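You operate a simulated robot arm through the tools that you are given. There is no shell and no other tool. Be economical: measure what you need, move in short steps, check, and stop when the job is done.

You run a simulated two-armed robot. Do the job below in one go: nothing can be reset, and whatever is moved stays where it is left.

JOB
Take the rag from the checking end of the blue bench and lay it out flat on the crate end of the blue bench.

It is judged by the outcome, as a careful person would: the job done as asked, and still so three seconds after it is handed in. It fails if anything else is knocked over, pushed out of place, dropped, spilled or broken.

ROBOT AND FRAMES
Two 7-joint arms with two-finger parallel grippers on one trunk, on a base that drives. Base frame: it is fixed to the floor where the robot stands at the start and does not move with it; the origin is under the middle of the robot, x ahead of it, y to its left, z up; the surface under the hand at the start is at about z = 77. Lengths are in cm, angles in rad, forces in N, time in s.
The left shoulder is at the start at [3, 11.9, 93.5], the right one opposite. With the tool pointing down near the work surface each hand reaches from about 28 to 68 cm from the robot's upright axis, wherever it stands, measured 20 degrees to its own side. Places, roughly: crate end of the blue bench [70, 160, 80]. Payload 3.43 kg a hand.
The TCP of each hand is the grasp point between the finger pads, 3 cm short of the fingertips. In the tool frame z runs along the fingers and y along their closing line. Largest opening 9.4 cm; finger width 2.8, thickness 1; the body of the gripper, 5 by 9.6 cm, starts 5.5 cm behind the TCP.
Orientation is told as [roll, pitch, yaw] about the base's x, y, z axes, in that order, counted from this pose: with the fingers straight down and closing along the base's y, the tool's x points along the base's -x, its y along +y and its z along -z.

CONTROLS
- The arms move only by the tool arm_command. It takes "left_deltas", "right_deltas" or both (then of equal length, played together; a hand with none holds still); each is a list of rows, each a list of 7 numbers: the shift along the base's x, y, z in units of 150 mm (1.0 is 150 mm), then the turn, a rotation vector about the base's x, y, z in units of 45 degrees (1.0 is 45 degrees), then the gripper command, from -1 (shut) to 1 (fully open), values between in proportion. In form: [[dx, dy, dz, wx, wy, wz, claw], ...]. A call has 1 to 8 rows; each row is the pose to reach, as a shift and turn from the pose commanded when the call began. A call with a number of a shift or a turn outside -1 to 1 is refused whole. A row lasts 0.2 s, in which the tool goes at most 5 cm and 0.15 rad; a call with a longer step from one row to the next is refused whole, and so is a gripper value outside its range. A pose out of reach is approached as far as the arm can. The call stops where the force on the tool passes 40 N (or 10 N more than at its start, if that is more) or the arm is blocked; 0.2 s more then pass. The fingers move at their own pace (about 7.2 cm/s each) and stop on an object; they squeeze with about 38 N. The grip force told is the motor's: it shows also when the fingers shut on nothing. Time passes only in rows, and 0.2 s behind the last, so rows that repeat a pose let the fingers close. The reply holds the time, the measured pose of the TCP, the force on the tool along the base axes, the opening and the grip force, in the units named above and with some noise, with the torque about the TCP (base axes, N m) and any sound that the robot's microphone picked up, and new pictures: "pictures" is both (left out), scene, wrist or none (wrist: the cameras of the hands that moved).
- Cameras (640 x 400 px; columns grow to the right, rows downward): "scene" is now at [2.94, 3.52, 162.99]; the picture's right is [0.50, -0.86, 0.00], its down [-0.74, -0.43, -0.51] and it looks along [0.44, 0.26, -0.86] (base axes); focal length 278 px, centre (320, 200). "left" rides on the left gripper at [7.6, -1.4, -10.2] in its tool frame; the picture's right is [0.18, 0.98, 0.00], its down [-0.75, 0.14, -0.64] and it looks along [-0.63, 0.12, 0.77] (tool axes); focal length 243 px, centre (320, 200). "right" rides on the right gripper at [7.6, 1.4, -10.2] in its tool frame; the picture's right is [-0.18, 0.98, 0.00], its down [-0.75, -0.14, -0.64] and it looks along [-0.63, -0.12, 0.77] (tool axes); focal length 243 px, centre (320, 200). There is no depth. A picture from a camera that has moved, and an enlarged one, comes with that camera's place and axes in the base frame and with its lens.
- raise_lower(by): slides the trunk up (or, below 0, down) by that many cm; the arms and the scene camera ride with it, the base frame stays. It gives what a move gives, with no picture.
- drive_base(legs): drives the robot by 1 to 6 legs, each [ahead, turn to the left] in cm and rad, along the robot's own axes; the way and the turn of a leg run together, so that a leg with both is an arc; at most 150 cm and 3.142 rad a leg. The arms and the cameras ride along, it lands a little off, and it stops where it bumps. It gives what a move gives, and a new picture of the scene camera.
- turn_head(pan, tilt): turns the head with the scene camera to pan (to the left, within 2.496 rad either way) and tilt (down, from -0.506 to 1.204), counted from straight ahead of the robot. It gives what a move gives, and a new picture of the scene camera.
- inspect(camera, box): a new picture of the part [left, top, right, bottom] of that camera's present view, enlarged. It takes no simulated time.
- finish_job(): hands the job in; it is judged then, once.

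Go step by step. Nothing tells you exact positions but the pictures and the camera data: compare them with the known pose of the tool, close in by small moves and look again before you grip or let go. The budget is 120 turns and 260 pictures, counting those below and the enlarged ones. Unless the task says otherwise, let go and move clear before handing in, and close with one line.

The tools are called after "Call:" as a command line: name --argument value ..., lists and objects as JSON in quotes. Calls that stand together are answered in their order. arm_command: Moves the arms, as the interface text tells. Its arguments: {"type":"object","properties":{"left_deltas":{"type":"array","items":{"type":"array","items":{"type":"number"}}},"right_deltas":{"type":"array","items":{"type":"array","items":{"type":"number"}}},"pictures":{"type":"string","enum":["both","scene","wrist","none"]}},"required":[]} The other tools are called the same way: raise_lower (by) slides the trunk up or down; drive_base (legs) drives the base; turn_head (pan, tilt) turns the head that bears the scene camera; inspect (camera, box) takes an enlarged picture of a part of a camera's view; finish_job () hands the job in.

At the start:

```text
clock: 0.0
left_tcp_pos: [46.59, 34.14, 95.55]
left_ee_rot: [0.0, 0.001, 0.001]
left_ft_force: [-0.2, -0.2, 0.4]
left_wrist_torque: [-0.01, 0.0, 0.02]
left_finger_gap: 9.4
left_finger_force: 0.0
right_tcp_pos: [35.65, -7.66, 98.34]
right_ee_rot: [0.0, 0.0, 0.0]
right_ft_force: [-0.5, -0.4, 0.1]
right_wrist_torque: [0.05, -0.02, 0.01]
right_finger_gap: 9.4
right_finger_force: 0.1
trunk travel left (down, up): [-20.0, 21.0]
robot x, y, heading: [0.07, 0.01, 0.003]
head pan, tilt: [0.529, 1.035]
```

scene: 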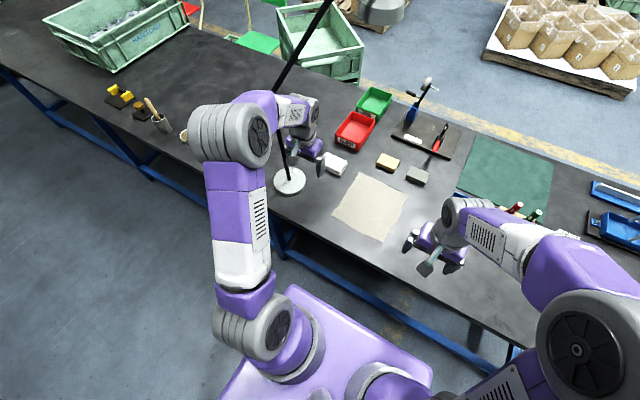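
right: 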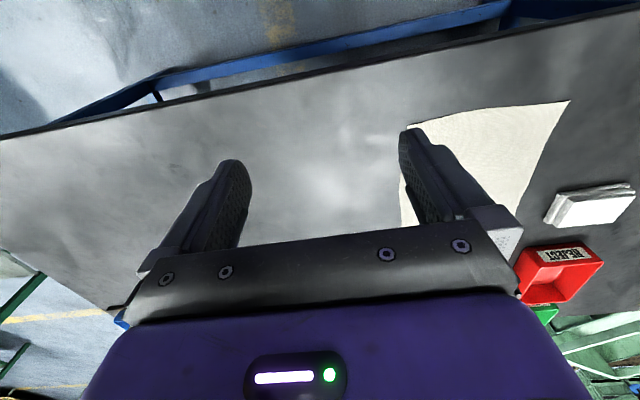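
left: 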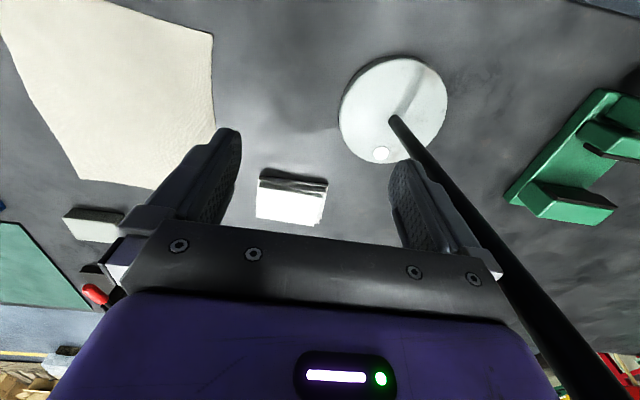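

The rag looks like the pale cloth lying at roughly x 44–66, y 4–23, with a pole stand beside the left hand. First I'll look closer at it, then turn the head to see the crate end.

Call:
inspect --camera "scene" --box '[240, 70, 480, 270]'

Call:
turn_head --pan 1.15 --tilt 0.6

```text
2.00 times, centred on (360, 170) of scene
camera zoom: at [2.94, 3.52, 162.99], right [0.5, -0.86, 0.0], down [-0.74, -0.43, -0.51], along [0.44, 0.26, -0.86], focal length 556 px, centre (240, 260)
```

zoom: 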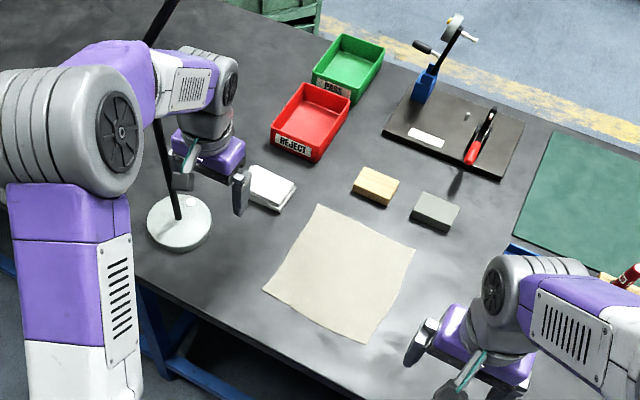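

```text
clock: 1.0
left_tcp_pos: [46.51, 34.06, 95.41]
left_ee_rot: [0.001, 0.0, -0.001]
left_ft_force: [-0.2, 0.1, 0.3]
left_wrist_torque: [-0.02, -0.03, -0.02]
left_finger_gap: 9.39
left_finger_force: 0.1
right_tcp_pos: [35.56, -7.69, 98.44]
right_ee_rot: [0.0, -0.001, 0.0]
right_ft_force: [1.0, -0.3, -0.7]
right_wrist_torque: [-0.02, 0.0, -0.01]
right_finger_gap: 9.42
right_finger_force: 0.1
trunk travel left (down, up): [-20.0, 21.0]
robot x, y, heading: [0.03, -0.15, 0.0]
head pan, tilt: [1.15, 0.6]
camera scene: at [0.73, 8.18, 166.42], right [0.91, -0.41, 0.0], down [-0.23, -0.52, -0.82], along [0.34, 0.75, -0.57], focal length 278 px, centre (320, 200)
```

scene: 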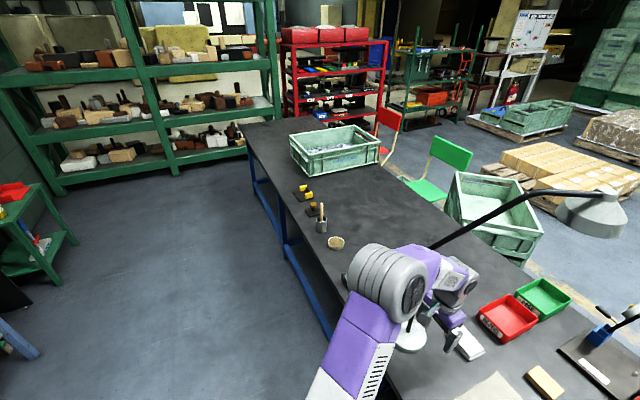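

Next I'll enlarge the crate end to see where free space lies.

Call:
inspect --camera "scene" --box '[230, 100, 430, 260]'

Call:
turn_head --pan 0.2 --tilt 0.95

```text
2.50 times, centred on (330, 180) of scene
camera zoom: at [0.73, 8.18, 166.42], right [0.91, -0.41, 0.0], down [-0.23, -0.52, -0.82], along [0.34, 0.75, -0.57], focal length 694 px, centre (295, 250)
```

zoom: 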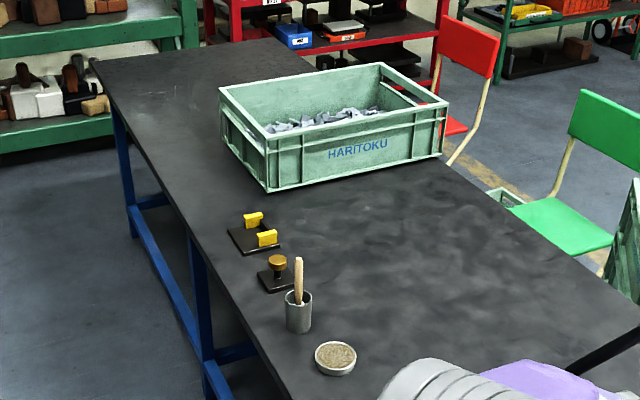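

```text
clock: 2.2
left_tcp_pos: [46.52, 34.01, 95.45]
left_ee_rot: [0.001, 0.0, 0.001]
left_ft_force: [0.5, -0.9, -0.1]
left_wrist_torque: [0.0, -0.01, 0.01]
left_finger_gap: 9.43
left_finger_force: 0.0
right_tcp_pos: [35.46, -7.67, 98.37]
right_ee_rot: [0.0, 0.0, -0.001]
right_ft_force: [-1.1, -0.7, 0.8]
right_wrist_torque: [-0.01, -0.01, -0.01]
right_finger_gap: 9.38
right_finger_force: 0.0
trunk travel left (down, up): [-20.0, 21.0]
robot x, y, heading: [0.1, 0.24, -0.0]
head pan, tilt: [0.201, 0.949]
camera scene: at [4.24, 1.57, 163.59], right [0.2, -0.98, 0.0], down [-0.8, -0.16, -0.58], along [0.57, 0.12, -0.81], focal length 278 px, centre (320, 200)
```

scene: 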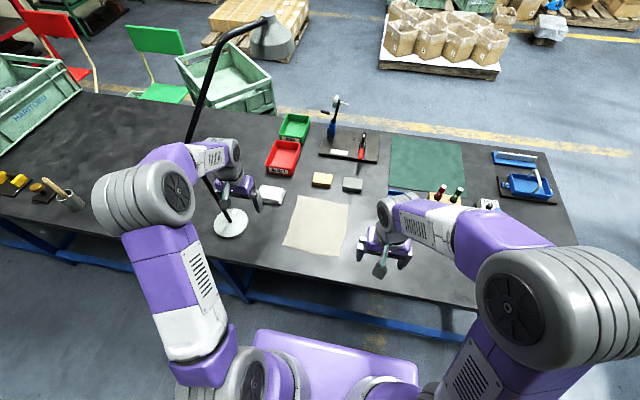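

The free bench surface just before the crate (about x 60–100, y 95–148) suits the rag. I'll grip its near edge at both corners with fingers closing along x, so first I move both hands above those corners while yawing outward.

Call:
arm_command --left_deltas '[[-0.012, -0.1, 0, 0, 0, -0.125, 1], [-0.025, -0.2, 0, 0, 0, -0.25, 1], [-0.037, -0.31, 0, 0, 0, -0.375, 1], [-0.05, -0.41, 0, 0, 0, -0.5, 1], [-0.06, -0.52, 0, 0, 0, -0.625, 1], [-0.075, -0.62, 0, 0, 0, -0.75, 1], [-0.09, -0.73, 0, 0, 0, -0.875, 1], [-0.1, -0.83, 0, 0, 0, -1, 1]]' --right_deltas '[[0.08, 0.11, 0, 0, 0, 0.125, 1], [0.16, 0.22, 0, 0, 0, 0.25, 1], [0.24, 0.34, 0, 0, 0, 0.375, 1], [0.31, 0.45, 0, 0, 0, 0.5, 1], [0.39, 0.57, 0, 0, 0, 0.625, 1], [0.47, 0.68, 0, 0, 0, 0.75, 1], [0.55, 0.79, 0, 0, 0, 0.875, 1], [0.63, 0.9, 0, 0, 0, 1, 1]]' --pictures "scene"

```text
clock: 4.0
left_tcp_pos: [45.0, 21.55, 95.35]
left_ee_rot: [-0.001, 0.001, -0.787]
left_ft_force: [-0.2, 0.5, -0.1]
left_wrist_torque: [-0.01, 0.01, -0.01]
left_finger_gap: 9.4
left_finger_force: 0.0
right_tcp_pos: [45.0, 5.99, 98.32]
right_ee_rot: [0.0, 0.0, 0.786]
right_ft_force: [0.8, -0.9, -0.2]
right_wrist_torque: [-0.01, -0.01, 0.02]
right_finger_gap: 9.41
right_finger_force: 0.1
trunk travel left (down, up): [-20.0, 21.0]
robot x, y, heading: [0.13, 0.29, 0.002]
head pan, tilt: [0.201, 0.949]
camera scene: at [4.28, 1.58, 163.59], right [0.2, -0.98, 0.0], down [-0.8, -0.16, -0.58], along [0.57, 0.12, -0.81], focal length 278 px, centre (320, 200)
```

scene: 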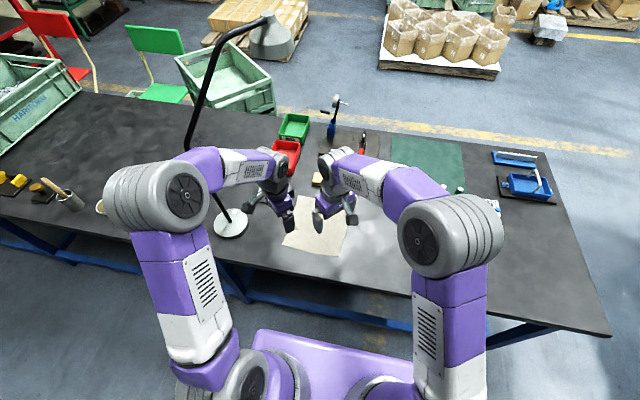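

Both hands went where commanded and nothing was touched. I finish the yaw and come down a little for the wrist views.

Call:
arm_command --left_deltas '[[0, 0, 0, 0, 0, -0.16, 1], [0, 0, -0.05, 0, 0, -0.33, 1], [0, 0, -0.1, 0, 0, -0.5, 1], [0, 0, -0.15, 0, 0, -0.66, 1], [0, 0, -0.2, 0, 0, -0.83, 1], [0, 0, -0.25, 0, 0, -1, 1]]' --right_deltas '[[0, 0, 0, 0, 0, 0.16, 1], [0, 0.0, -0.1, 0, 0, 0.33, 1], [0, 0.02, -0.2, 0, 0, 0.5, 1], [0, 0.04, -0.3, 0, 0, 0.66, 1], [0, 0.06, -0.4, 0, 0, 0.83, 1], [0, 0.06, -0.45, 0, 0, 1, 1]]' --pictures "both"

```text
clock: 5.4
left_tcp_pos: [45.01, 21.71, 91.64]
left_ee_rot: [0.0, 0.0, -1.575]
left_ft_force: [0.8, -1.0, -0.3]
left_wrist_torque: [0.03, -0.01, 0.03]
left_finger_gap: 9.38
left_finger_force: 0.0
right_tcp_pos: [44.94, 6.67, 91.61]
right_ee_rot: [-0.001, -0.002, 1.575]
right_ft_force: [-0.1, -0.2, 0.3]
right_wrist_torque: [0.01, -0.04, 0.04]
right_finger_gap: 9.4
right_finger_force: 0.1
trunk travel left (down, up): [-20.0, 21.0]
robot x, y, heading: [-0.01, 0.13, 0.002]
head pan, tilt: [0.201, 0.949]
camera scene: at [4.26, 1.56, 163.59], right [0.2, -0.98, 0.0], down [-0.8, -0.16, -0.58], along [0.57, 0.12, -0.81], focal length 278 px, centre (320, 200)
camera right: at [43.59, -1.02, 101.71], right [-0.98, 0.18, 0.0], down [0.14, 0.75, 0.64], along [0.12, 0.63, -0.77], focal length 243 px, centre (320, 200)
camera left: at [43.65, 29.37, 101.88], right [0.98, 0.18, 0.0], down [0.14, -0.75, 0.64], along [0.12, -0.63, -0.77], focal length 243 px, centre (320, 200)
```

scene: 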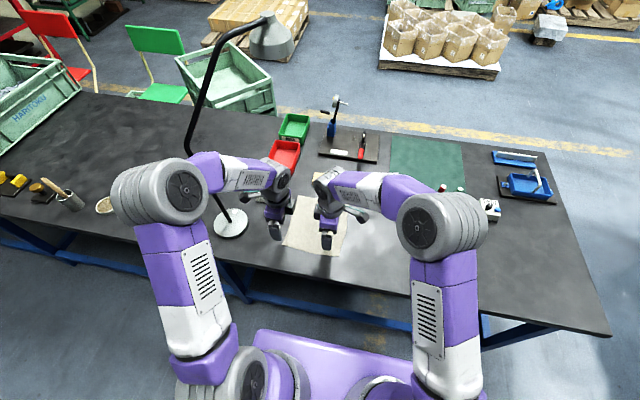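
right: 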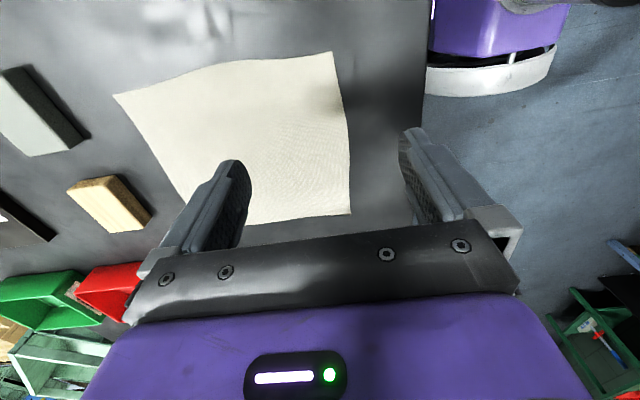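
left: 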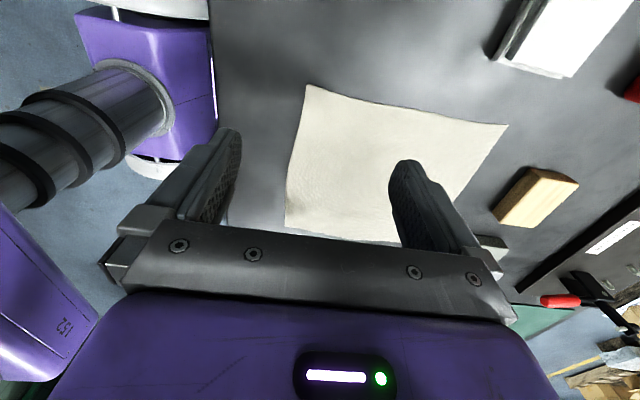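

The wrist views put the near edge at x≈43.6 from y≈3 to y≈22.6. I lower both hands over its corners with the fingers half open, stopping just above the cloth.

Call:
arm_command --left_deltas '[[-0.033, -0.093, -0.15, 0, 0, 0, 0.06], [-0.033, -0.093, -0.3, 0, 0, 0, 0.06], [-0.033, -0.093, -0.45, 0, 0, 0, 0.06], [-0.033, -0.093, -0.58, 0, 0, 0, 0.06], [-0.033, -0.093, -0.66, 0, 0, 0, 0.06]]' --right_deltas '[[-0.03, -0.078, -0.15, 0, 0, 0, 0.06], [-0.03, -0.078, -0.3, 0, 0, 0, 0.06], [-0.03, -0.078, -0.45, 0, 0, 0, 0.06], [-0.03, -0.078, -0.58, 0, 0, 0, 0.06], [-0.03, -0.078, -0.66, 0, 0, 0, 0.06]]' --pictures "wrist"

```text
clock: 6.6
left_tcp_pos: [44.5, 20.33, 81.74]
left_ee_rot: [0.001, 0.0, -1.57]
left_ft_force: [-0.3, 0.0, -0.9]
left_wrist_torque: [-0.03, 0.01, 0.01]
left_finger_gap: 4.95
left_finger_force: 0.0
right_tcp_pos: [44.5, 5.45, 81.65]
right_ee_rot: [0.0, 0.0, 1.57]
right_ft_force: [-0.4, 0.1, 0.4]
right_wrist_torque: [-0.02, 0.02, 0.01]
right_finger_gap: 4.97
right_finger_force: 0.0
trunk travel left (down, up): [-20.0, 21.0]
robot x, y, heading: [0.01, -0.17, -0.001]
head pan, tilt: [0.201, 0.949]
camera right: at [43.15, -2.28, 91.81], right [-0.98, 0.18, 0.0], down [0.14, 0.75, 0.64], along [0.12, 0.63, -0.77], focal length 243 px, centre (320, 200)
camera left: at [43.09, 28.02, 91.94], right [0.98, 0.18, 0.0], down [0.14, -0.75, 0.64], along [0.12, -0.63, -0.77], focal length 243 px, centre (320, 200)
```

right: 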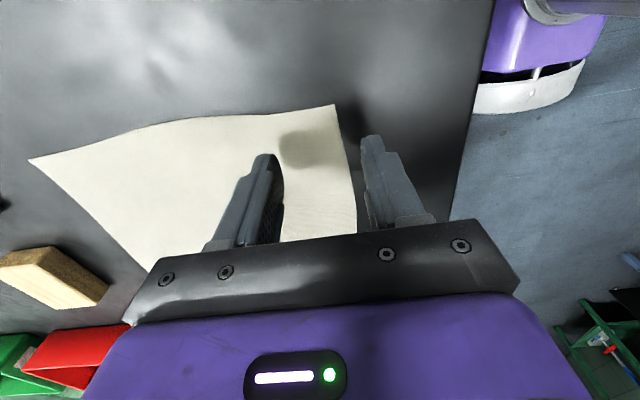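
left: 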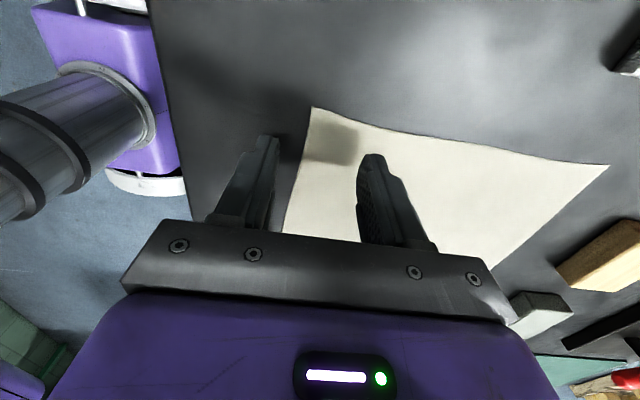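

The fingers straddle the edge neatly on both sides. I go down gently to contact.

Call:
arm_command --left_deltas '[[0, 0, -0.04, 0, 0, 0, 0.06], [0, 0, -0.08, 0, 0, 0, 0.06], [0, 0, -0.1, 0, 0, 0, 0.06], [0, 0, -0.115, 0, 0, 0, 0.06]]' --right_deltas '[[0, 0, -0.04, 0, 0, 0, 0.06], [0, 0, -0.08, 0, 0, 0, 0.06], [0, 0, -0.095, 0, 0, 0, 0.06], [0, 0, -0.11, 0, 0, 0, 0.06]]' --pictures "none"

```text
clock: 7.6
left_tcp_pos: [44.48, 20.3, 80.02]
left_ee_rot: [0.0, 0.002, -1.57]
left_ft_force: [-0.6, -0.9, 3.5]
left_wrist_torque: [0.0, -0.12, -0.03]
left_finger_gap: 4.99
left_finger_force: 0.1
right_tcp_pos: [44.43, 5.42, 80.15]
right_ee_rot: [-0.002, -0.001, 1.572]
right_ft_force: [-0.1, 0.0, 0.4]
right_wrist_torque: [0.01, 0.02, 0.0]
right_finger_gap: 4.99
right_finger_force: 0.1
trunk travel left (down, up): [-20.0, 21.0]
robot x, y, heading: [0.33, 0.02, -0.001]
head pan, tilt: [0.201, 0.949]
```

The left fingers are touching with 3.5 N and the right ones are just above. I press down slightly and close both.

Call:
arm_command --left_deltas '[[0, 0, -0.005, 0, 0, 0, 0.06], [0, 0, -0.008, 0, 0, 0, -0.3], [0, 0, -0.008, 0, 0, 0, -0.7], [0, 0, -0.008, 0, 0, 0, -1], [0, 0, -0.008, 0, 0, 0, -1], [0, 0, -0.008, 0, 0, 0, -1]]' --right_deltas '[[0, 0, -0.01, 0, 0, 0, 0.06], [0, 0, -0.016, 0, 0, 0, -0.3], [0, 0, -0.016, 0, 0, 0, -0.7], [0, 0, -0.016, 0, 0, 0, -1], [0, 0, -0.016, 0, 0, 0, -1], [0, 0, -0.016, 0, 0, 0, -1]]' --pictures "wrist"

```text
clock: 9.0
left_tcp_pos: [44.43, 20.19, 80.1]
left_ee_rot: [0.004, 0.0, -1.57]
left_ft_force: [-0.3, -0.2, 14.2]
left_wrist_torque: [0.09, -0.09, -0.04]
left_finger_gap: 0.19
left_finger_force: 37.4
right_tcp_pos: [44.52, 5.62, 80.17]
right_ee_rot: [-0.006, -0.003, 1.57]
right_ft_force: [4.1, 0.7, 29.3]
right_wrist_torque: [-0.05, -0.28, 0.04]
right_finger_gap: 0.21
right_finger_force: 36.9
trunk travel left (down, up): [-20.0, 21.0]
robot x, y, heading: [0.16, -0.09, -0.0]
head pan, tilt: [0.201, 0.949]
camera right: at [43.0, -2.2, 90.17], right [-0.98, 0.18, 0.0], down [0.14, 0.75, 0.64], along [0.12, 0.63, -0.76], focal length 243 px, centre (320, 200)
camera left: at [42.92, 27.94, 90.3], right [0.98, 0.18, 0.0], down [0.14, -0.75, 0.64], along [0.12, -0.63, -0.77], focal length 243 px, centre (320, 200)
```

right: 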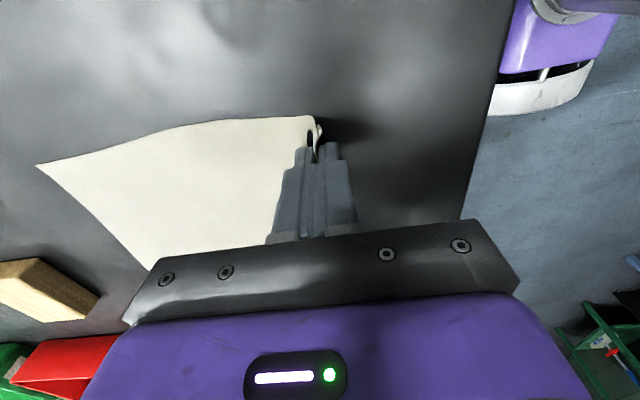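
left: 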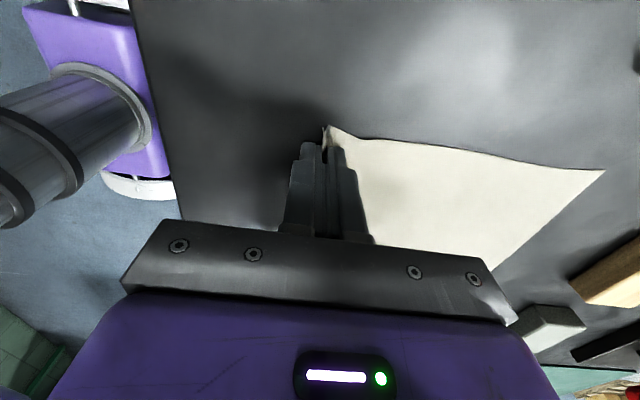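

Both grips hold a layer of the cloth edge (gap 0.2). I lift slowly.

Call:
arm_command --left_deltas '[[0, 0, 0.1, 0, 0, 0, -1], [0, 0, 0.25, 0, 0, 0, -1], [0, 0, 0.4, 0, 0, 0, -1], [0, 0, 0.55, 0, 0, 0, -1], [0, 0, 0.75, 0, 0, 0, -1], [0, 0, 0.95, 0, 0, 0, -1]]' --right_deltas '[[0, 0, 0.1, 0, 0, 0, -1], [0, 0, 0.25, 0, 0, 0, -1], [0, 0, 0.4, 0, 0, 0, -1], [0, 0, 0.55, 0, 0, 0, -1], [0, 0, 0.75, 0, 0, 0, -1], [0, 0, 0.95, 0, 0, 0, -1]]' --pictures "both"

```text
clock: 10.4
left_tcp_pos: [44.44, 20.1, 94.07]
left_ee_rot: [0.001, 0.001, -1.57]
left_ft_force: [-0.2, 0.1, -0.8]
left_wrist_torque: [-0.01, -0.02, 0.01]
left_finger_gap: 0.19
left_finger_force: 37.1
right_tcp_pos: [44.5, 5.37, 94.22]
right_ee_rot: [-0.001, 0.0, 1.57]
right_ft_force: [-0.2, -0.4, 0.6]
right_wrist_torque: [0.02, -0.01, -0.01]
right_finger_gap: 0.24
right_finger_force: 36.5
trunk travel left (down, up): [-20.0, 21.0]
robot x, y, heading: [0.15, 0.19, 0.002]
head pan, tilt: [0.201, 0.949]
camera scene: at [4.15, 1.53, 163.59], right [0.2, -0.98, 0.0], down [-0.8, -0.16, -0.58], along [0.57, 0.12, -0.81], focal length 278 px, centre (320, 200)
camera right: at [43.09, -2.29, 104.25], right [-0.98, 0.18, 0.0], down [0.14, 0.75, 0.64], along [0.12, 0.63, -0.77], focal length 243 px, centre (320, 200)
camera left: at [43.04, 27.88, 104.45], right [0.98, 0.18, 0.0], down [0.14, -0.75, 0.64], along [0.12, -0.63, -0.77], focal length 243 px, centre (320, 200)
```

scene: 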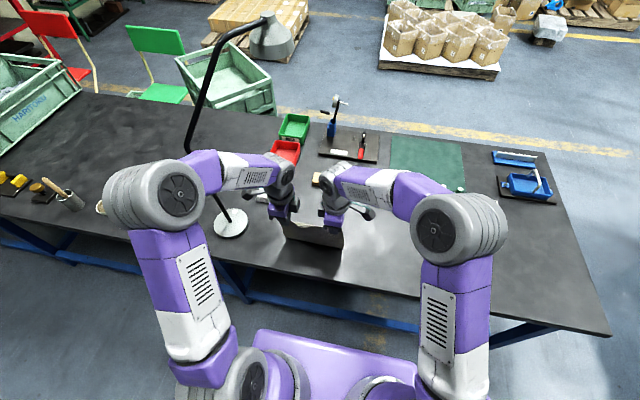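
right: 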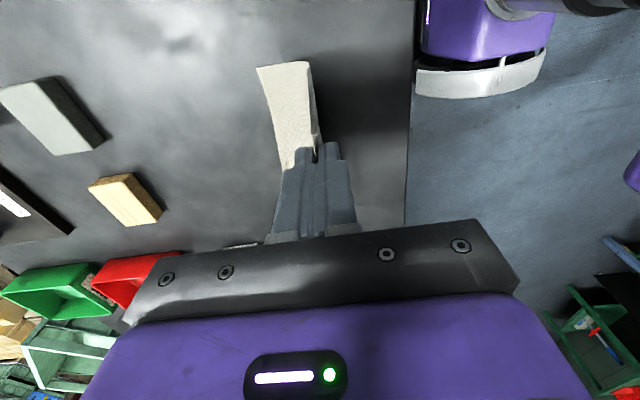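
left: 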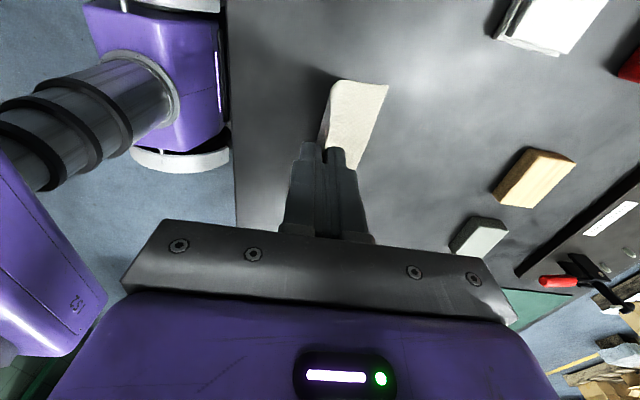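

The rag hangs evenly from both hands. I raise it clear of the bench.

Call:
arm_command --left_deltas '[[0, 0, 0.15, 0, 0, 0, -1], [-0.05, 0, 0.35, 0, 0, 0, -1], [-0.1, 0, 0.55, 0, 0, 0, -1], [-0.2, 0, 0.75, 0, 0, 0, -1], [-0.3, 0, 0.9, 0, 0, 0, -1], [-0.4, 0, 1, 0, 0, 0, -1]]' --right_deltas '[[0, 0, 0.15, 0, 0, 0, -1], [-0.05, 0, 0.35, 0, 0, 0, -1], [-0.1, 0, 0.55, 0, 0, 0, -1], [-0.2, 0, 0.75, 0, 0, 0, -1], [-0.3, 0, 0.9, 0, 0, 0, -1], [-0.4, 0, 1, 0, 0, 0, -1]]' --pictures "both"

```text
clock: 11.8
left_tcp_pos: [38.34, 20.15, 109.23]
left_ee_rot: [0.001, 0.001, -1.57]
left_ft_force: [-0.3, 0.6, -0.8]
left_wrist_torque: [-0.02, -0.03, 0.03]
left_finger_gap: 0.18
left_finger_force: 36.6
right_tcp_pos: [38.37, 5.55, 109.28]
right_ee_rot: [0.0, 0.001, 1.571]
right_ft_force: [-0.5, -0.3, -1.0]
right_wrist_torque: [0.02, 0.0, -0.01]
right_finger_gap: 0.2
right_finger_force: 37.1
trunk travel left (down, up): [-20.0, 21.0]
robot x, y, heading: [0.0, -0.1, 0.001]
head pan, tilt: [0.201, 0.949]
camera scene: at [4.09, 1.55, 163.59], right [0.2, -0.98, 0.0], down [-0.8, -0.16, -0.58], along [0.57, 0.12, -0.81], focal length 278 px, centre (320, 200)
camera right: at [36.95, -2.27, 119.32], right [-0.98, 0.18, 0.0], down [0.14, 0.75, 0.64], along [0.12, 0.63, -0.77], focal length 243 px, centre (320, 200)
camera left: at [36.98, 27.91, 119.43], right [0.98, 0.18, 0.0], down [0.14, -0.75, 0.64], along [0.12, -0.63, -0.77], focal length 243 px, centre (320, 200)
```

scene: 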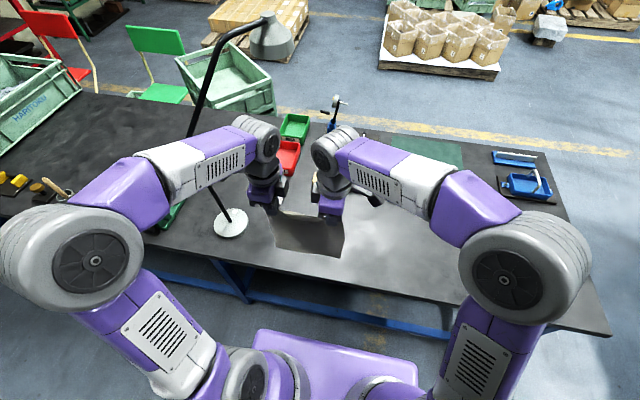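
right: 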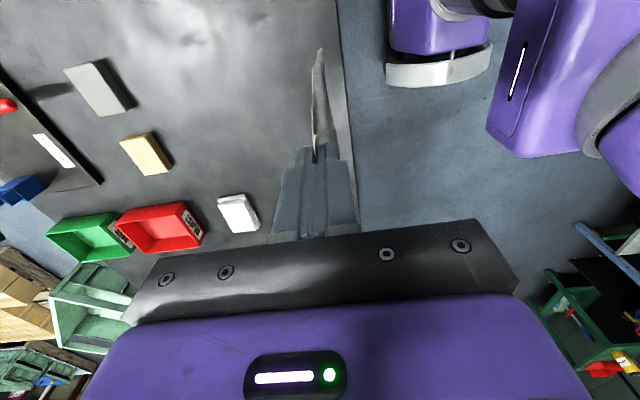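
left: 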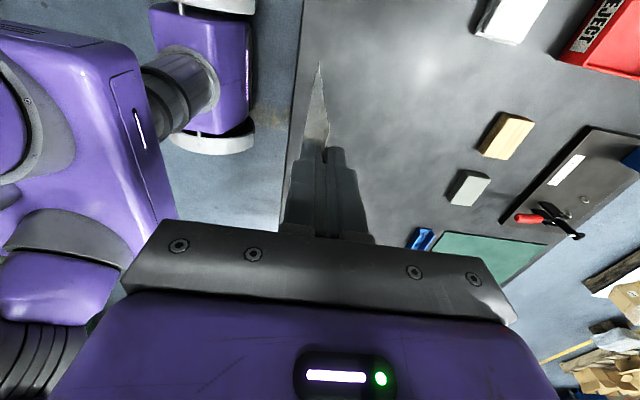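

The rag is clear and hanging. Before backing away from the bench I look behind on the left.

Call:
turn_head --pan 2.45 --tilt 0.6

Call:
turn_head --pan -2.45 --tilt 0.6

```text
clock: 13.9
left_tcp_pos: [38.43, 20.14, 109.11]
left_ee_rot: [0.0, 0.0, -1.571]
left_ft_force: [0.3, -0.2, 0.2]
left_wrist_torque: [0.01, -0.05, 0.01]
left_finger_gap: 0.18
left_finger_force: 36.6
right_tcp_pos: [38.54, 5.4, 109.06]
right_ee_rot: [0.0, 0.0, 1.57]
right_ft_force: [-1.0, 0.5, -0.8]
right_wrist_torque: [-0.01, 0.0, 0.0]
right_finger_gap: 0.19
right_finger_force: 37.1
trunk travel left (down, up): [-20.0, 21.0]
robot x, y, heading: [0.05, -0.1, 0.003]
head pan, tilt: [2.45, 0.6]
camera scene: at [-9.7, 5.75, 166.43], right [0.64, 0.77, 0.0], down [0.44, -0.36, -0.83], along [-0.64, 0.53, -0.56], focal length 278 px, centre (320, 200)
```

scene: 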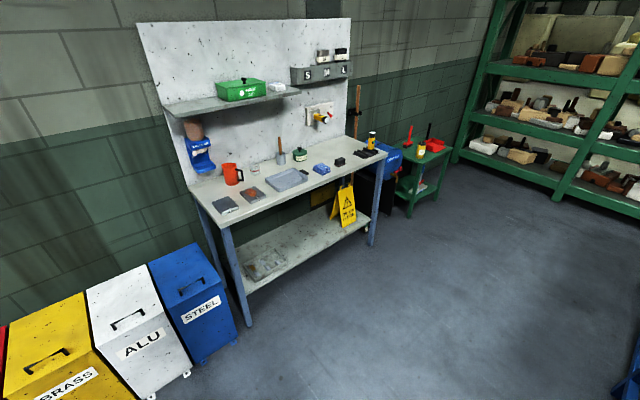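

```text
clock: 17.8
left_tcp_pos: [38.57, 20.16, 109.1]
left_ee_rot: [-0.001, -0.001, -1.571]
left_ft_force: [0.2, -0.6, 0.0]
left_wrist_torque: [0.0, 0.04, 0.01]
left_finger_gap: 0.18
left_finger_force: 36.6
right_tcp_pos: [38.5, 5.48, 109.16]
right_ee_rot: [-0.001, 0.002, 1.569]
right_ft_force: [-0.7, -0.7, -0.7]
right_wrist_torque: [-0.02, 0.03, -0.03]
right_finger_gap: 0.21
right_finger_force: 36.4
trunk travel left (down, up): [-20.0, 21.0]
robot x, y, heading: [0.05, 0.13, -0.001]
head pan, tilt: [-2.45, 0.6]
camera scene: at [-9.7, -5.53, 166.43], right [-0.64, 0.77, 0.0], down [0.44, 0.36, -0.83], along [-0.64, -0.53, -0.56], focal length 278 px, centre (320, 200)
```

scene: 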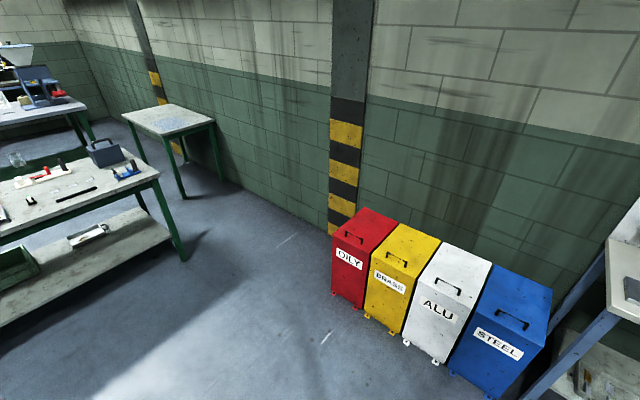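

Behind is clear for about 60 cm past where I need. I back off, turn left, drive along the bench, and turn to face it again, leaving some distance for a look.

Call:
turn_head --pan 0.0 --tilt 0.75

Call:
drive_base --legs '[[-38, 0], [0, 1.571], [112, 0], [0, -1.571]]'

```text
clock: 20.0
left_tcp_pos: [38.55, 20.23, 109.16]
left_ee_rot: [-0.001, 0.001, -1.572]
left_ft_force: [0.3, 0.1, 1.3]
left_wrist_torque: [-0.02, 0.01, -0.05]
left_finger_gap: 0.18
left_finger_force: 36.9
right_tcp_pos: [38.44, 5.52, 109.18]
right_ee_rot: [-0.002, -0.001, 1.569]
right_ft_force: [-0.2, 0.3, 0.9]
right_wrist_torque: [-0.01, -0.02, 0.01]
right_finger_gap: 0.2
right_finger_force: 37.1
trunk travel left (down, up): [-20.0, 21.0]
robot x, y, heading: [-0.05, -0.09, -0.001]
head pan, tilt: [0.0, 0.75]
camera scene: at [5.4, 0.1, 165.14], right [0.0, -1.0, 0.0], down [-0.68, 0.0, -0.73], along [0.73, 0.0, -0.68], focal length 278 px, centre (320, 200)
```

scene: 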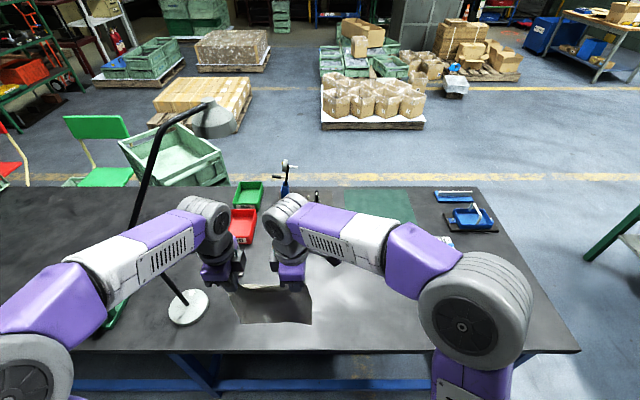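

```text
clock: 35.4
left_tcp_pos: [1.04, 132.34, 109.15]
left_ee_rot: [0.0, 0.001, -1.574]
left_ft_force: [0.2, -0.1, 0.0]
left_wrist_torque: [0.01, 0.0, 0.05]
left_finger_gap: 0.18
left_finger_force: 37.3
right_tcp_pos: [0.91, 117.48, 109.11]
right_ee_rot: [-0.001, -0.001, 1.566]
right_ft_force: [-0.2, -0.1, -0.7]
right_wrist_torque: [0.04, -0.02, 0.0]
right_finger_gap: 0.19
right_finger_force: 36.7
trunk travel left (down, up): [-20.0, 21.0]
robot x, y, heading: [-37.32, 112.05, -0.006]
head pan, tilt: [0.0, 0.75]
camera scene: at [-32.08, 112.31, 165.14], right [0.0, -1.0, 0.0], down [-0.68, 0.0, -0.73], along [0.73, 0.0, -0.68], focal length 278 px, centre (320, 200)
```

scene: 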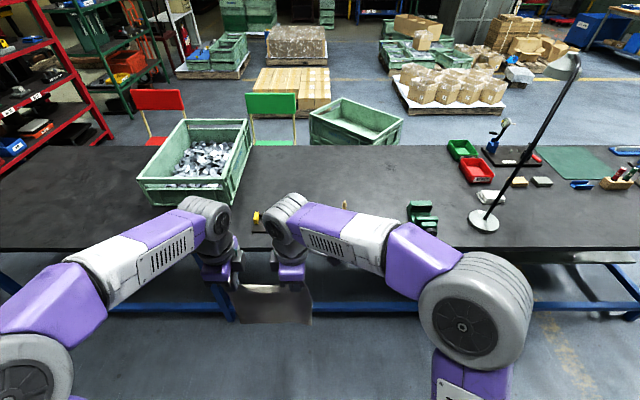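

The robot now faces the crate end. The crate stands at about x 57–110, y 151–190, and the bench in front of it toward smaller y is free. I raise the trunk for clearance and look down for the small tools near the front edge.

Call:
raise_lower --by 12

Call:
turn_head --pan 0.25 --tilt 0.7

```text
clock: 36.9
left_tcp_pos: [1.0, 132.34, 121.2]
left_ee_rot: [-0.001, -0.002, -1.573]
left_ft_force: [-0.7, 0.0, -0.1]
left_wrist_torque: [0.01, 0.0, 0.04]
left_finger_gap: 0.19
left_finger_force: 36.6
right_tcp_pos: [1.03, 117.52, 121.12]
right_ee_rot: [0.0, -0.001, 1.567]
right_ft_force: [-0.1, -0.4, 0.6]
right_wrist_torque: [0.01, -0.01, 0.02]
right_finger_gap: 0.19
right_finger_force: 36.7
trunk travel left (down, up): [-32.0, 9.0]
robot x, y, heading: [-37.82, 112.42, -0.003]
head pan, tilt: [0.0, 0.75]
```

```text
clock: 37.7
left_tcp_pos: [1.06, 132.32, 121.2]
left_ee_rot: [-0.001, 0.0, -1.575]
left_ft_force: [-0.5, -0.4, 0.2]
left_wrist_torque: [0.0, 0.0, 0.05]
left_finger_gap: 0.2
left_finger_force: 36.5
right_tcp_pos: [1.13, 117.54, 121.08]
right_ee_rot: [0.0, -0.001, 1.567]
right_ft_force: [-0.1, 0.0, 0.1]
right_wrist_torque: [-0.02, 0.02, 0.04]
right_finger_gap: 0.21
right_finger_force: 36.9
trunk travel left (down, up): [-32.0, 9.0]
robot x, y, heading: [-37.34, 112.39, -0.004]
head pan, tilt: [0.25, 0.7]
camera scene: at [-32.14, 114.41, 177.57], right [0.24, -0.97, 0.0], down [-0.62, -0.16, -0.76], along [0.74, 0.19, -0.64], focal length 278 px, centre (320, 200)
```

scene: 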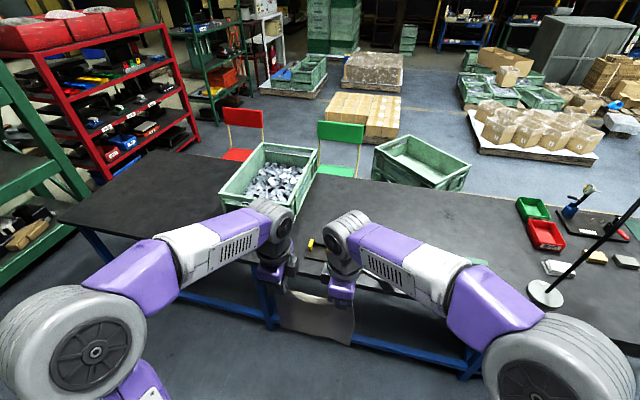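

The hanging rag is well above bench level. I drive up to the bench, stopping slightly short.

Call:
drive_base --legs '[[37, 0.004]]'

Call:
turn_head --pan 0.1 --tilt 0.85

Call:
inspect --camera "left" --box '[0, 0, 640, 400]'

Call:
inspect --camera "right" --box '[0, 0, 640, 400]'

```text
clock: 40.0
left_tcp_pos: [38.39, 132.28, 121.19]
left_ee_rot: [0.0, 0.0, -1.572]
left_ft_force: [-0.4, -0.7, -0.5]
left_wrist_torque: [-0.02, -0.01, 0.04]
left_finger_gap: 0.22
left_finger_force: 36.4
right_tcp_pos: [38.47, 117.51, 121.08]
right_ee_rot: [0.0, 0.0, 1.571]
right_ft_force: [1.1, 0.3, -0.3]
right_wrist_torque: [-0.01, 0.02, 0.06]
right_finger_gap: 0.18
right_finger_force: 36.9
trunk travel left (down, up): [-32.0, 9.0]
robot x, y, heading: [0.26, 112.41, -0.004]
head pan, tilt: [0.25, 0.7]
camera scene: at [5.32, 114.38, 177.57], right [0.25, -0.97, 0.0], down [-0.62, -0.16, -0.76], along [0.74, 0.19, -0.64], focal length 278 px, centre (320, 200)
```

scene: 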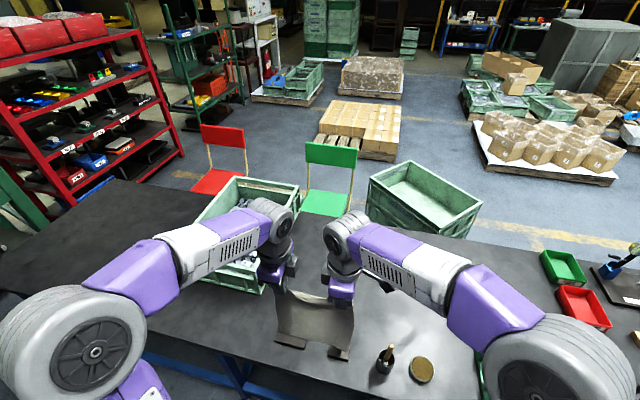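

```text
clock: 40.8
left_tcp_pos: [38.51, 132.42, 121.16]
left_ee_rot: [-0.001, 0.0, -1.57]
left_ft_force: [0.2, -0.2, -0.4]
left_wrist_torque: [-0.01, 0.0, 0.05]
left_finger_gap: 0.2
left_finger_force: 36.4
right_tcp_pos: [38.43, 117.5, 121.19]
right_ee_rot: [0.0, 0.0, 1.571]
right_ft_force: [0.3, 0.9, -0.2]
right_wrist_torque: [-0.03, 0.0, -0.02]
right_finger_gap: 0.21
right_finger_force: 37.2
trunk travel left (down, up): [-32.0, 9.0]
robot x, y, heading: [-0.28, 112.08, -0.001]
head pan, tilt: [0.099, 0.85]
camera scene: at [4.85, 113.06, 176.34], right [0.1, -0.99, 0.0], down [-0.75, -0.07, -0.66], along [0.66, 0.07, -0.75], focal length 278 px, centre (320, 200)
```

scene: 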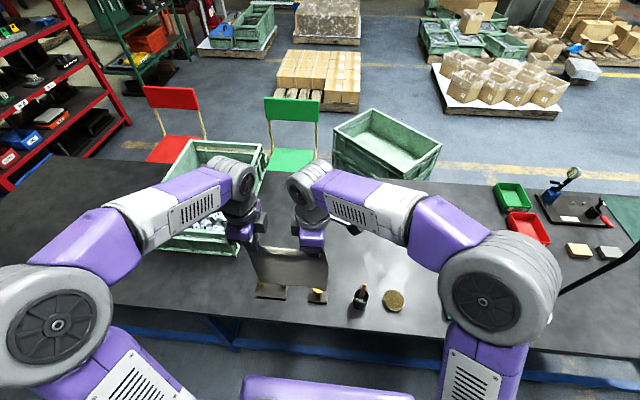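

```text
1.00 times, centred on (320, 200) of left (not enlarged: the box is as wide or as high as the picture)
camera zoom: at [37.06, 140.08, 131.38], right [0.98, 0.18, 0.0], down [0.14, -0.75, 0.64], along [0.12, -0.63, -0.77], focal length 243 px, centre (320, 200)
```

zoom: 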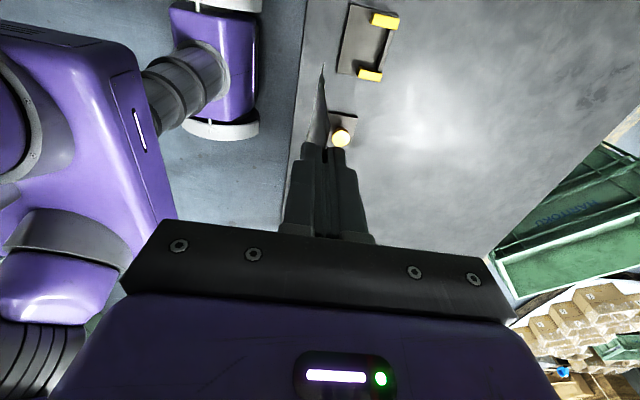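

```text
1.00 times, centred on (320, 200) of right (not enlarged: the box is as wide or as high as the picture)
camera zoom: at [37.04, 109.88, 131.27], right [-0.98, 0.18, 0.0], down [0.14, 0.75, 0.64], along [0.12, 0.63, -0.77], focal length 243 px, centre (320, 200)
```

zoom: 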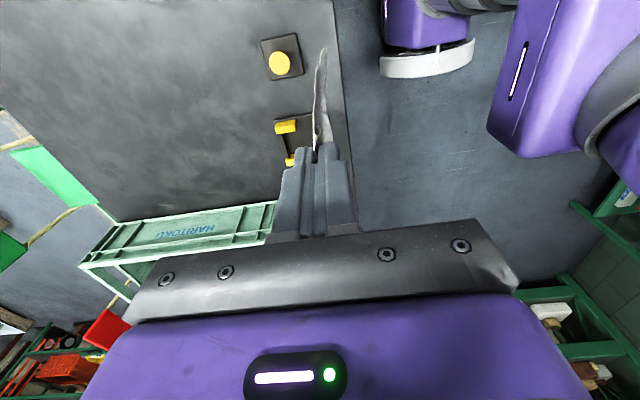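

The small plates sit at x 41–52 (y 113–140), and the crate face is at y≈152. So x 58–80, y 115–135 is free for the rag. I move both hands forward, tilting the fingers forward for more reach.

Call:
arm_command --left_deltas '[[0.12, 0, 0, 0, -0.07, 0, -1], [0.25, 0, 0, 0, -0.14, 0, -1], [0.37, 0, 0, 0, -0.21, 0, -1], [0.5, 0, 0, 0, -0.28, 0, -1], [0.62, 0, 0, 0, -0.35, 0, -1], [0.75, 0, -0.05, 0, -0.42, 0, -1], [0.87, 0, -0.1, 0, -0.5, 0, -1], [1, 0, -0.15, 0, -0.57, 0, -1]]' --right_deltas '[[0.12, 0, 0, 0, -0.07, 0, -1], [0.25, 0, 0, 0, -0.14, 0, -1], [0.37, 0, 0, 0, -0.21, 0, -1], [0.5, 0, 0, 0, -0.28, 0, -1], [0.62, 0, 0, 0, -0.35, 0, -1], [0.75, 0, -0.05, 0, -0.42, 0, -1], [0.87, 0, -0.1, 0, -0.5, 0, -1], [1, 0, -0.15, 0, -0.57, 0, -1]]' --pictures "none"

Call:
arm_command --left_deltas '[[0.12, 0, 0, 0, -0.07, 0, -1], [0.25, 0, 0, 0, -0.14, 0, -1], [0.37, 0, 0, 0, -0.21, 0, -1], [0.5, 0, 0, 0, -0.28, 0, -1], [0.62, 0, -0.03, 0, -0.35, 0, -1], [0.75, 0, -0.1, 0, -0.42, 0, -1], [0.87, 0, -0.17, 0, -0.5, 0, -1], [1, 0, -0.23, 0, -0.57, 0, -1]]' --right_deltas '[[0.12, 0, 0, 0, -0.07, 0, -1], [0.25, 0, 0, 0, -0.14, 0, -1], [0.37, 0, 0, 0, -0.21, 0, -1], [0.5, 0, 0, 0, -0.28, 0, -1], [0.62, 0, -0.03, 0, -0.35, 0, -1], [0.75, 0, -0.1, 0, -0.42, 0, -1], [0.87, 0, -0.17, 0, -0.5, 0, -1], [1, 0, -0.23, 0, -0.57, 0, -1]]' --pictures "both"

```text
clock: 42.5
left_tcp_pos: [53.6, 132.39, 118.75]
left_ee_rot: [0.445, -0.002, -1.571]
left_ft_force: [0.5, 0.1, -0.2]
left_wrist_torque: [-0.03, 0.04, 0.0]
left_finger_gap: 0.19
left_finger_force: 36.4
right_tcp_pos: [53.69, 117.71, 118.96]
right_ee_rot: [-0.447, 0.0, 1.568]
right_ft_force: [0.7, 0.8, -1.0]
right_wrist_torque: [-0.01, 0.02, 0.03]
right_finger_gap: 0.2
right_finger_force: 36.7
trunk travel left (down, up): [-32.0, 9.0]
robot x, y, heading: [-0.09, 112.31, -0.004]
head pan, tilt: [0.099, 0.85]
```

```text
clock: 44.4
left_tcp_pos: [68.51, 132.37, 115.43]
left_ee_rot: [0.895, 0.001, -1.572]
left_ft_force: [0.0, -0.4, -0.3]
left_wrist_torque: [0.03, 0.07, -0.02]
left_finger_gap: 0.18
left_finger_force: 36.4
right_tcp_pos: [68.75, 117.55, 115.31]
right_ee_rot: [-0.896, -0.002, 1.572]
right_ft_force: [0.5, -0.7, -0.5]
right_wrist_torque: [0.02, 0.02, 0.04]
right_finger_gap: 0.2
right_finger_force: 36.6
trunk travel left (down, up): [-32.0, 9.0]
robot x, y, heading: [-0.08, 112.34, 0.001]
head pan, tilt: [0.099, 0.85]
camera scene: at [5.03, 113.04, 176.33], right [0.1, -1.0, 0.0], down [-0.75, -0.07, -0.66], along [0.66, 0.07, -0.75], focal length 278 px, centre (320, 200)
camera right: at [59.77, 109.84, 120.51], right [-0.61, 0.18, -0.77], down [-0.41, 0.75, 0.51], along [0.67, 0.63, -0.39], focal length 243 px, centre (320, 200)
camera left: at [59.68, 140.08, 120.66], right [0.61, 0.18, 0.77], down [-0.41, -0.75, 0.51], along [0.67, -0.63, -0.39], focal length 243 px, centre (320, 200)
```

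scene: 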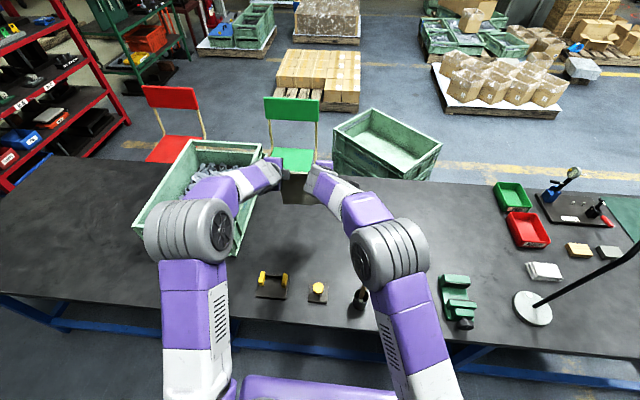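
right: 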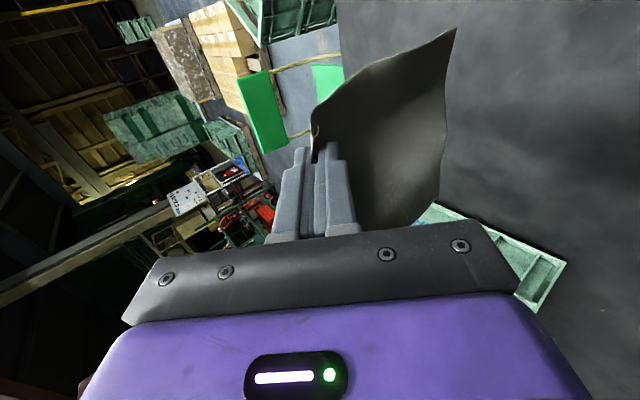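
left: 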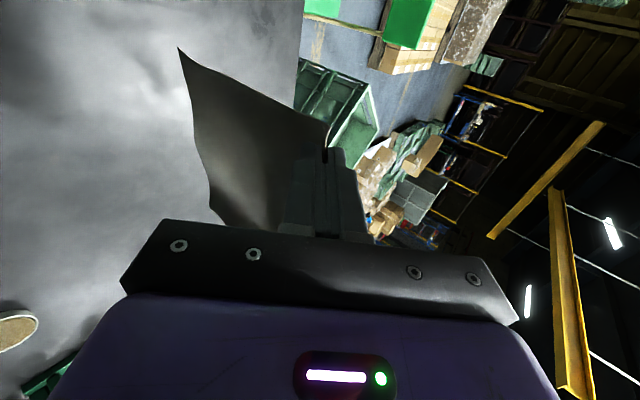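

Reach is fine and the rag hangs clean. I go 9 cm farther and down until the lower edge is just above the bench.

Call:
arm_command --left_deltas '[[0.12, 0, -0.1, 0, 0, 0, -1], [0.25, 0, -0.2, 0, 0, 0, -1], [0.37, 0, -0.32, 0, 0, 0, -1], [0.5, 0, -0.45, 0, 0, 0, -1], [0.6, 0, -0.57, 0, 0, 0, -1], [0.6, 0, -0.67, 0, 0, 0, -1], [0.6, 0, -0.75, 0, 0, 0, -1], [0.6, 0, -0.75, 0, 0, 0, -1]]' --right_deltas '[[0.12, 0, -0.1, 0, 0, 0, -1], [0.25, 0, -0.2, 0, 0, 0, -1], [0.37, 0, -0.32, 0, 0, 0, -1], [0.5, 0, -0.45, 0, 0, 0, -1], [0.6, 0, -0.57, 0, 0, 0, -1], [0.6, 0, -0.67, 0, 0, 0, -1], [0.6, 0, -0.75, 0, 0, 0, -1], [0.6, 0, -0.75, 0, 0, 0, -1]]' --pictures "both"

```text
clock: 46.1
left_tcp_pos: [77.49, 132.18, 104.22]
left_ee_rot: [0.896, 0.001, -1.572]
left_ft_force: [-0.5, -5.4, 0.1]
left_wrist_torque: [-0.16, 0.06, -0.16]
left_finger_gap: 0.16
left_finger_force: 36.4
right_tcp_pos: [77.0, 117.07, 103.97]
right_ee_rot: [-0.894, -0.001, 1.573]
right_ft_force: [-0.1, 6.5, 0.2]
right_wrist_torque: [0.11, 0.01, 0.09]
right_finger_gap: 0.19
right_finger_force: 36.9
right hand out of reach, approached as far as the arm can: row 5, 6, 7, 8
trunk travel left (down, up): [-32.0, 9.0]
robot x, y, heading: [-0.0, 112.08, 0.002]
head pan, tilt: [0.099, 0.85]
camera scene: at [4.8, 113.05, 176.34], right [0.1, -1.0, 0.0], down [-0.75, -0.07, -0.66], along [0.66, 0.07, -0.75], focal length 278 px, centre (320, 200)
camera right: at [68.14, 109.27, 109.11], right [-0.61, 0.18, -0.77], down [-0.41, 0.75, 0.51], along [0.67, 0.63, -0.39], focal length 243 px, centre (320, 200)
camera left: at [68.6, 140.03, 109.5], right [0.61, 0.18, 0.77], down [-0.41, -0.75, 0.51], along [0.67, -0.63, -0.39], focal length 243 px, centre (320, 200)
```

scene: 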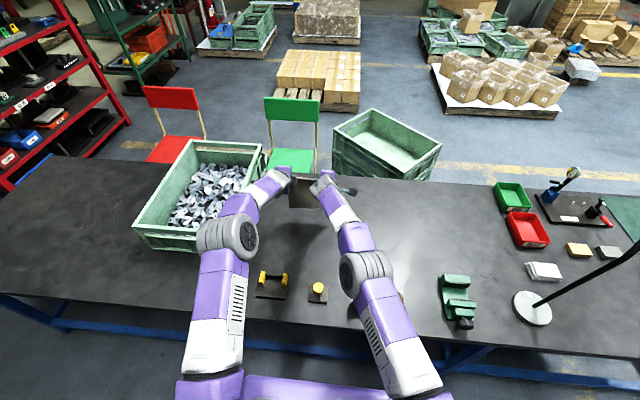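
right: 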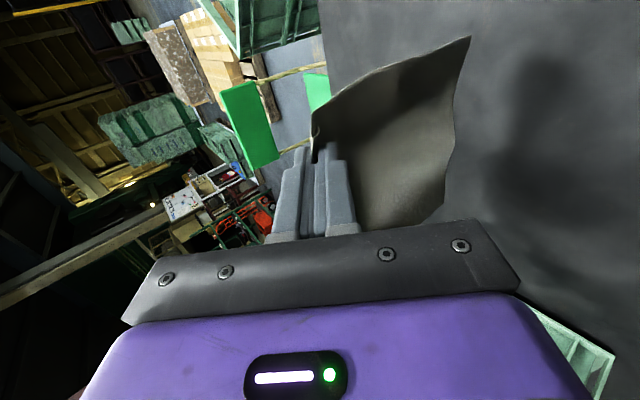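
left: 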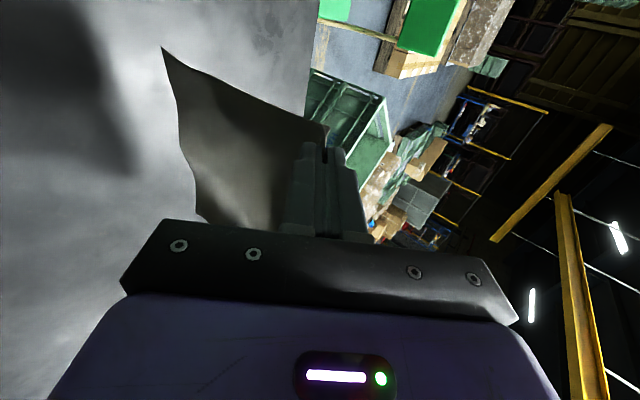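

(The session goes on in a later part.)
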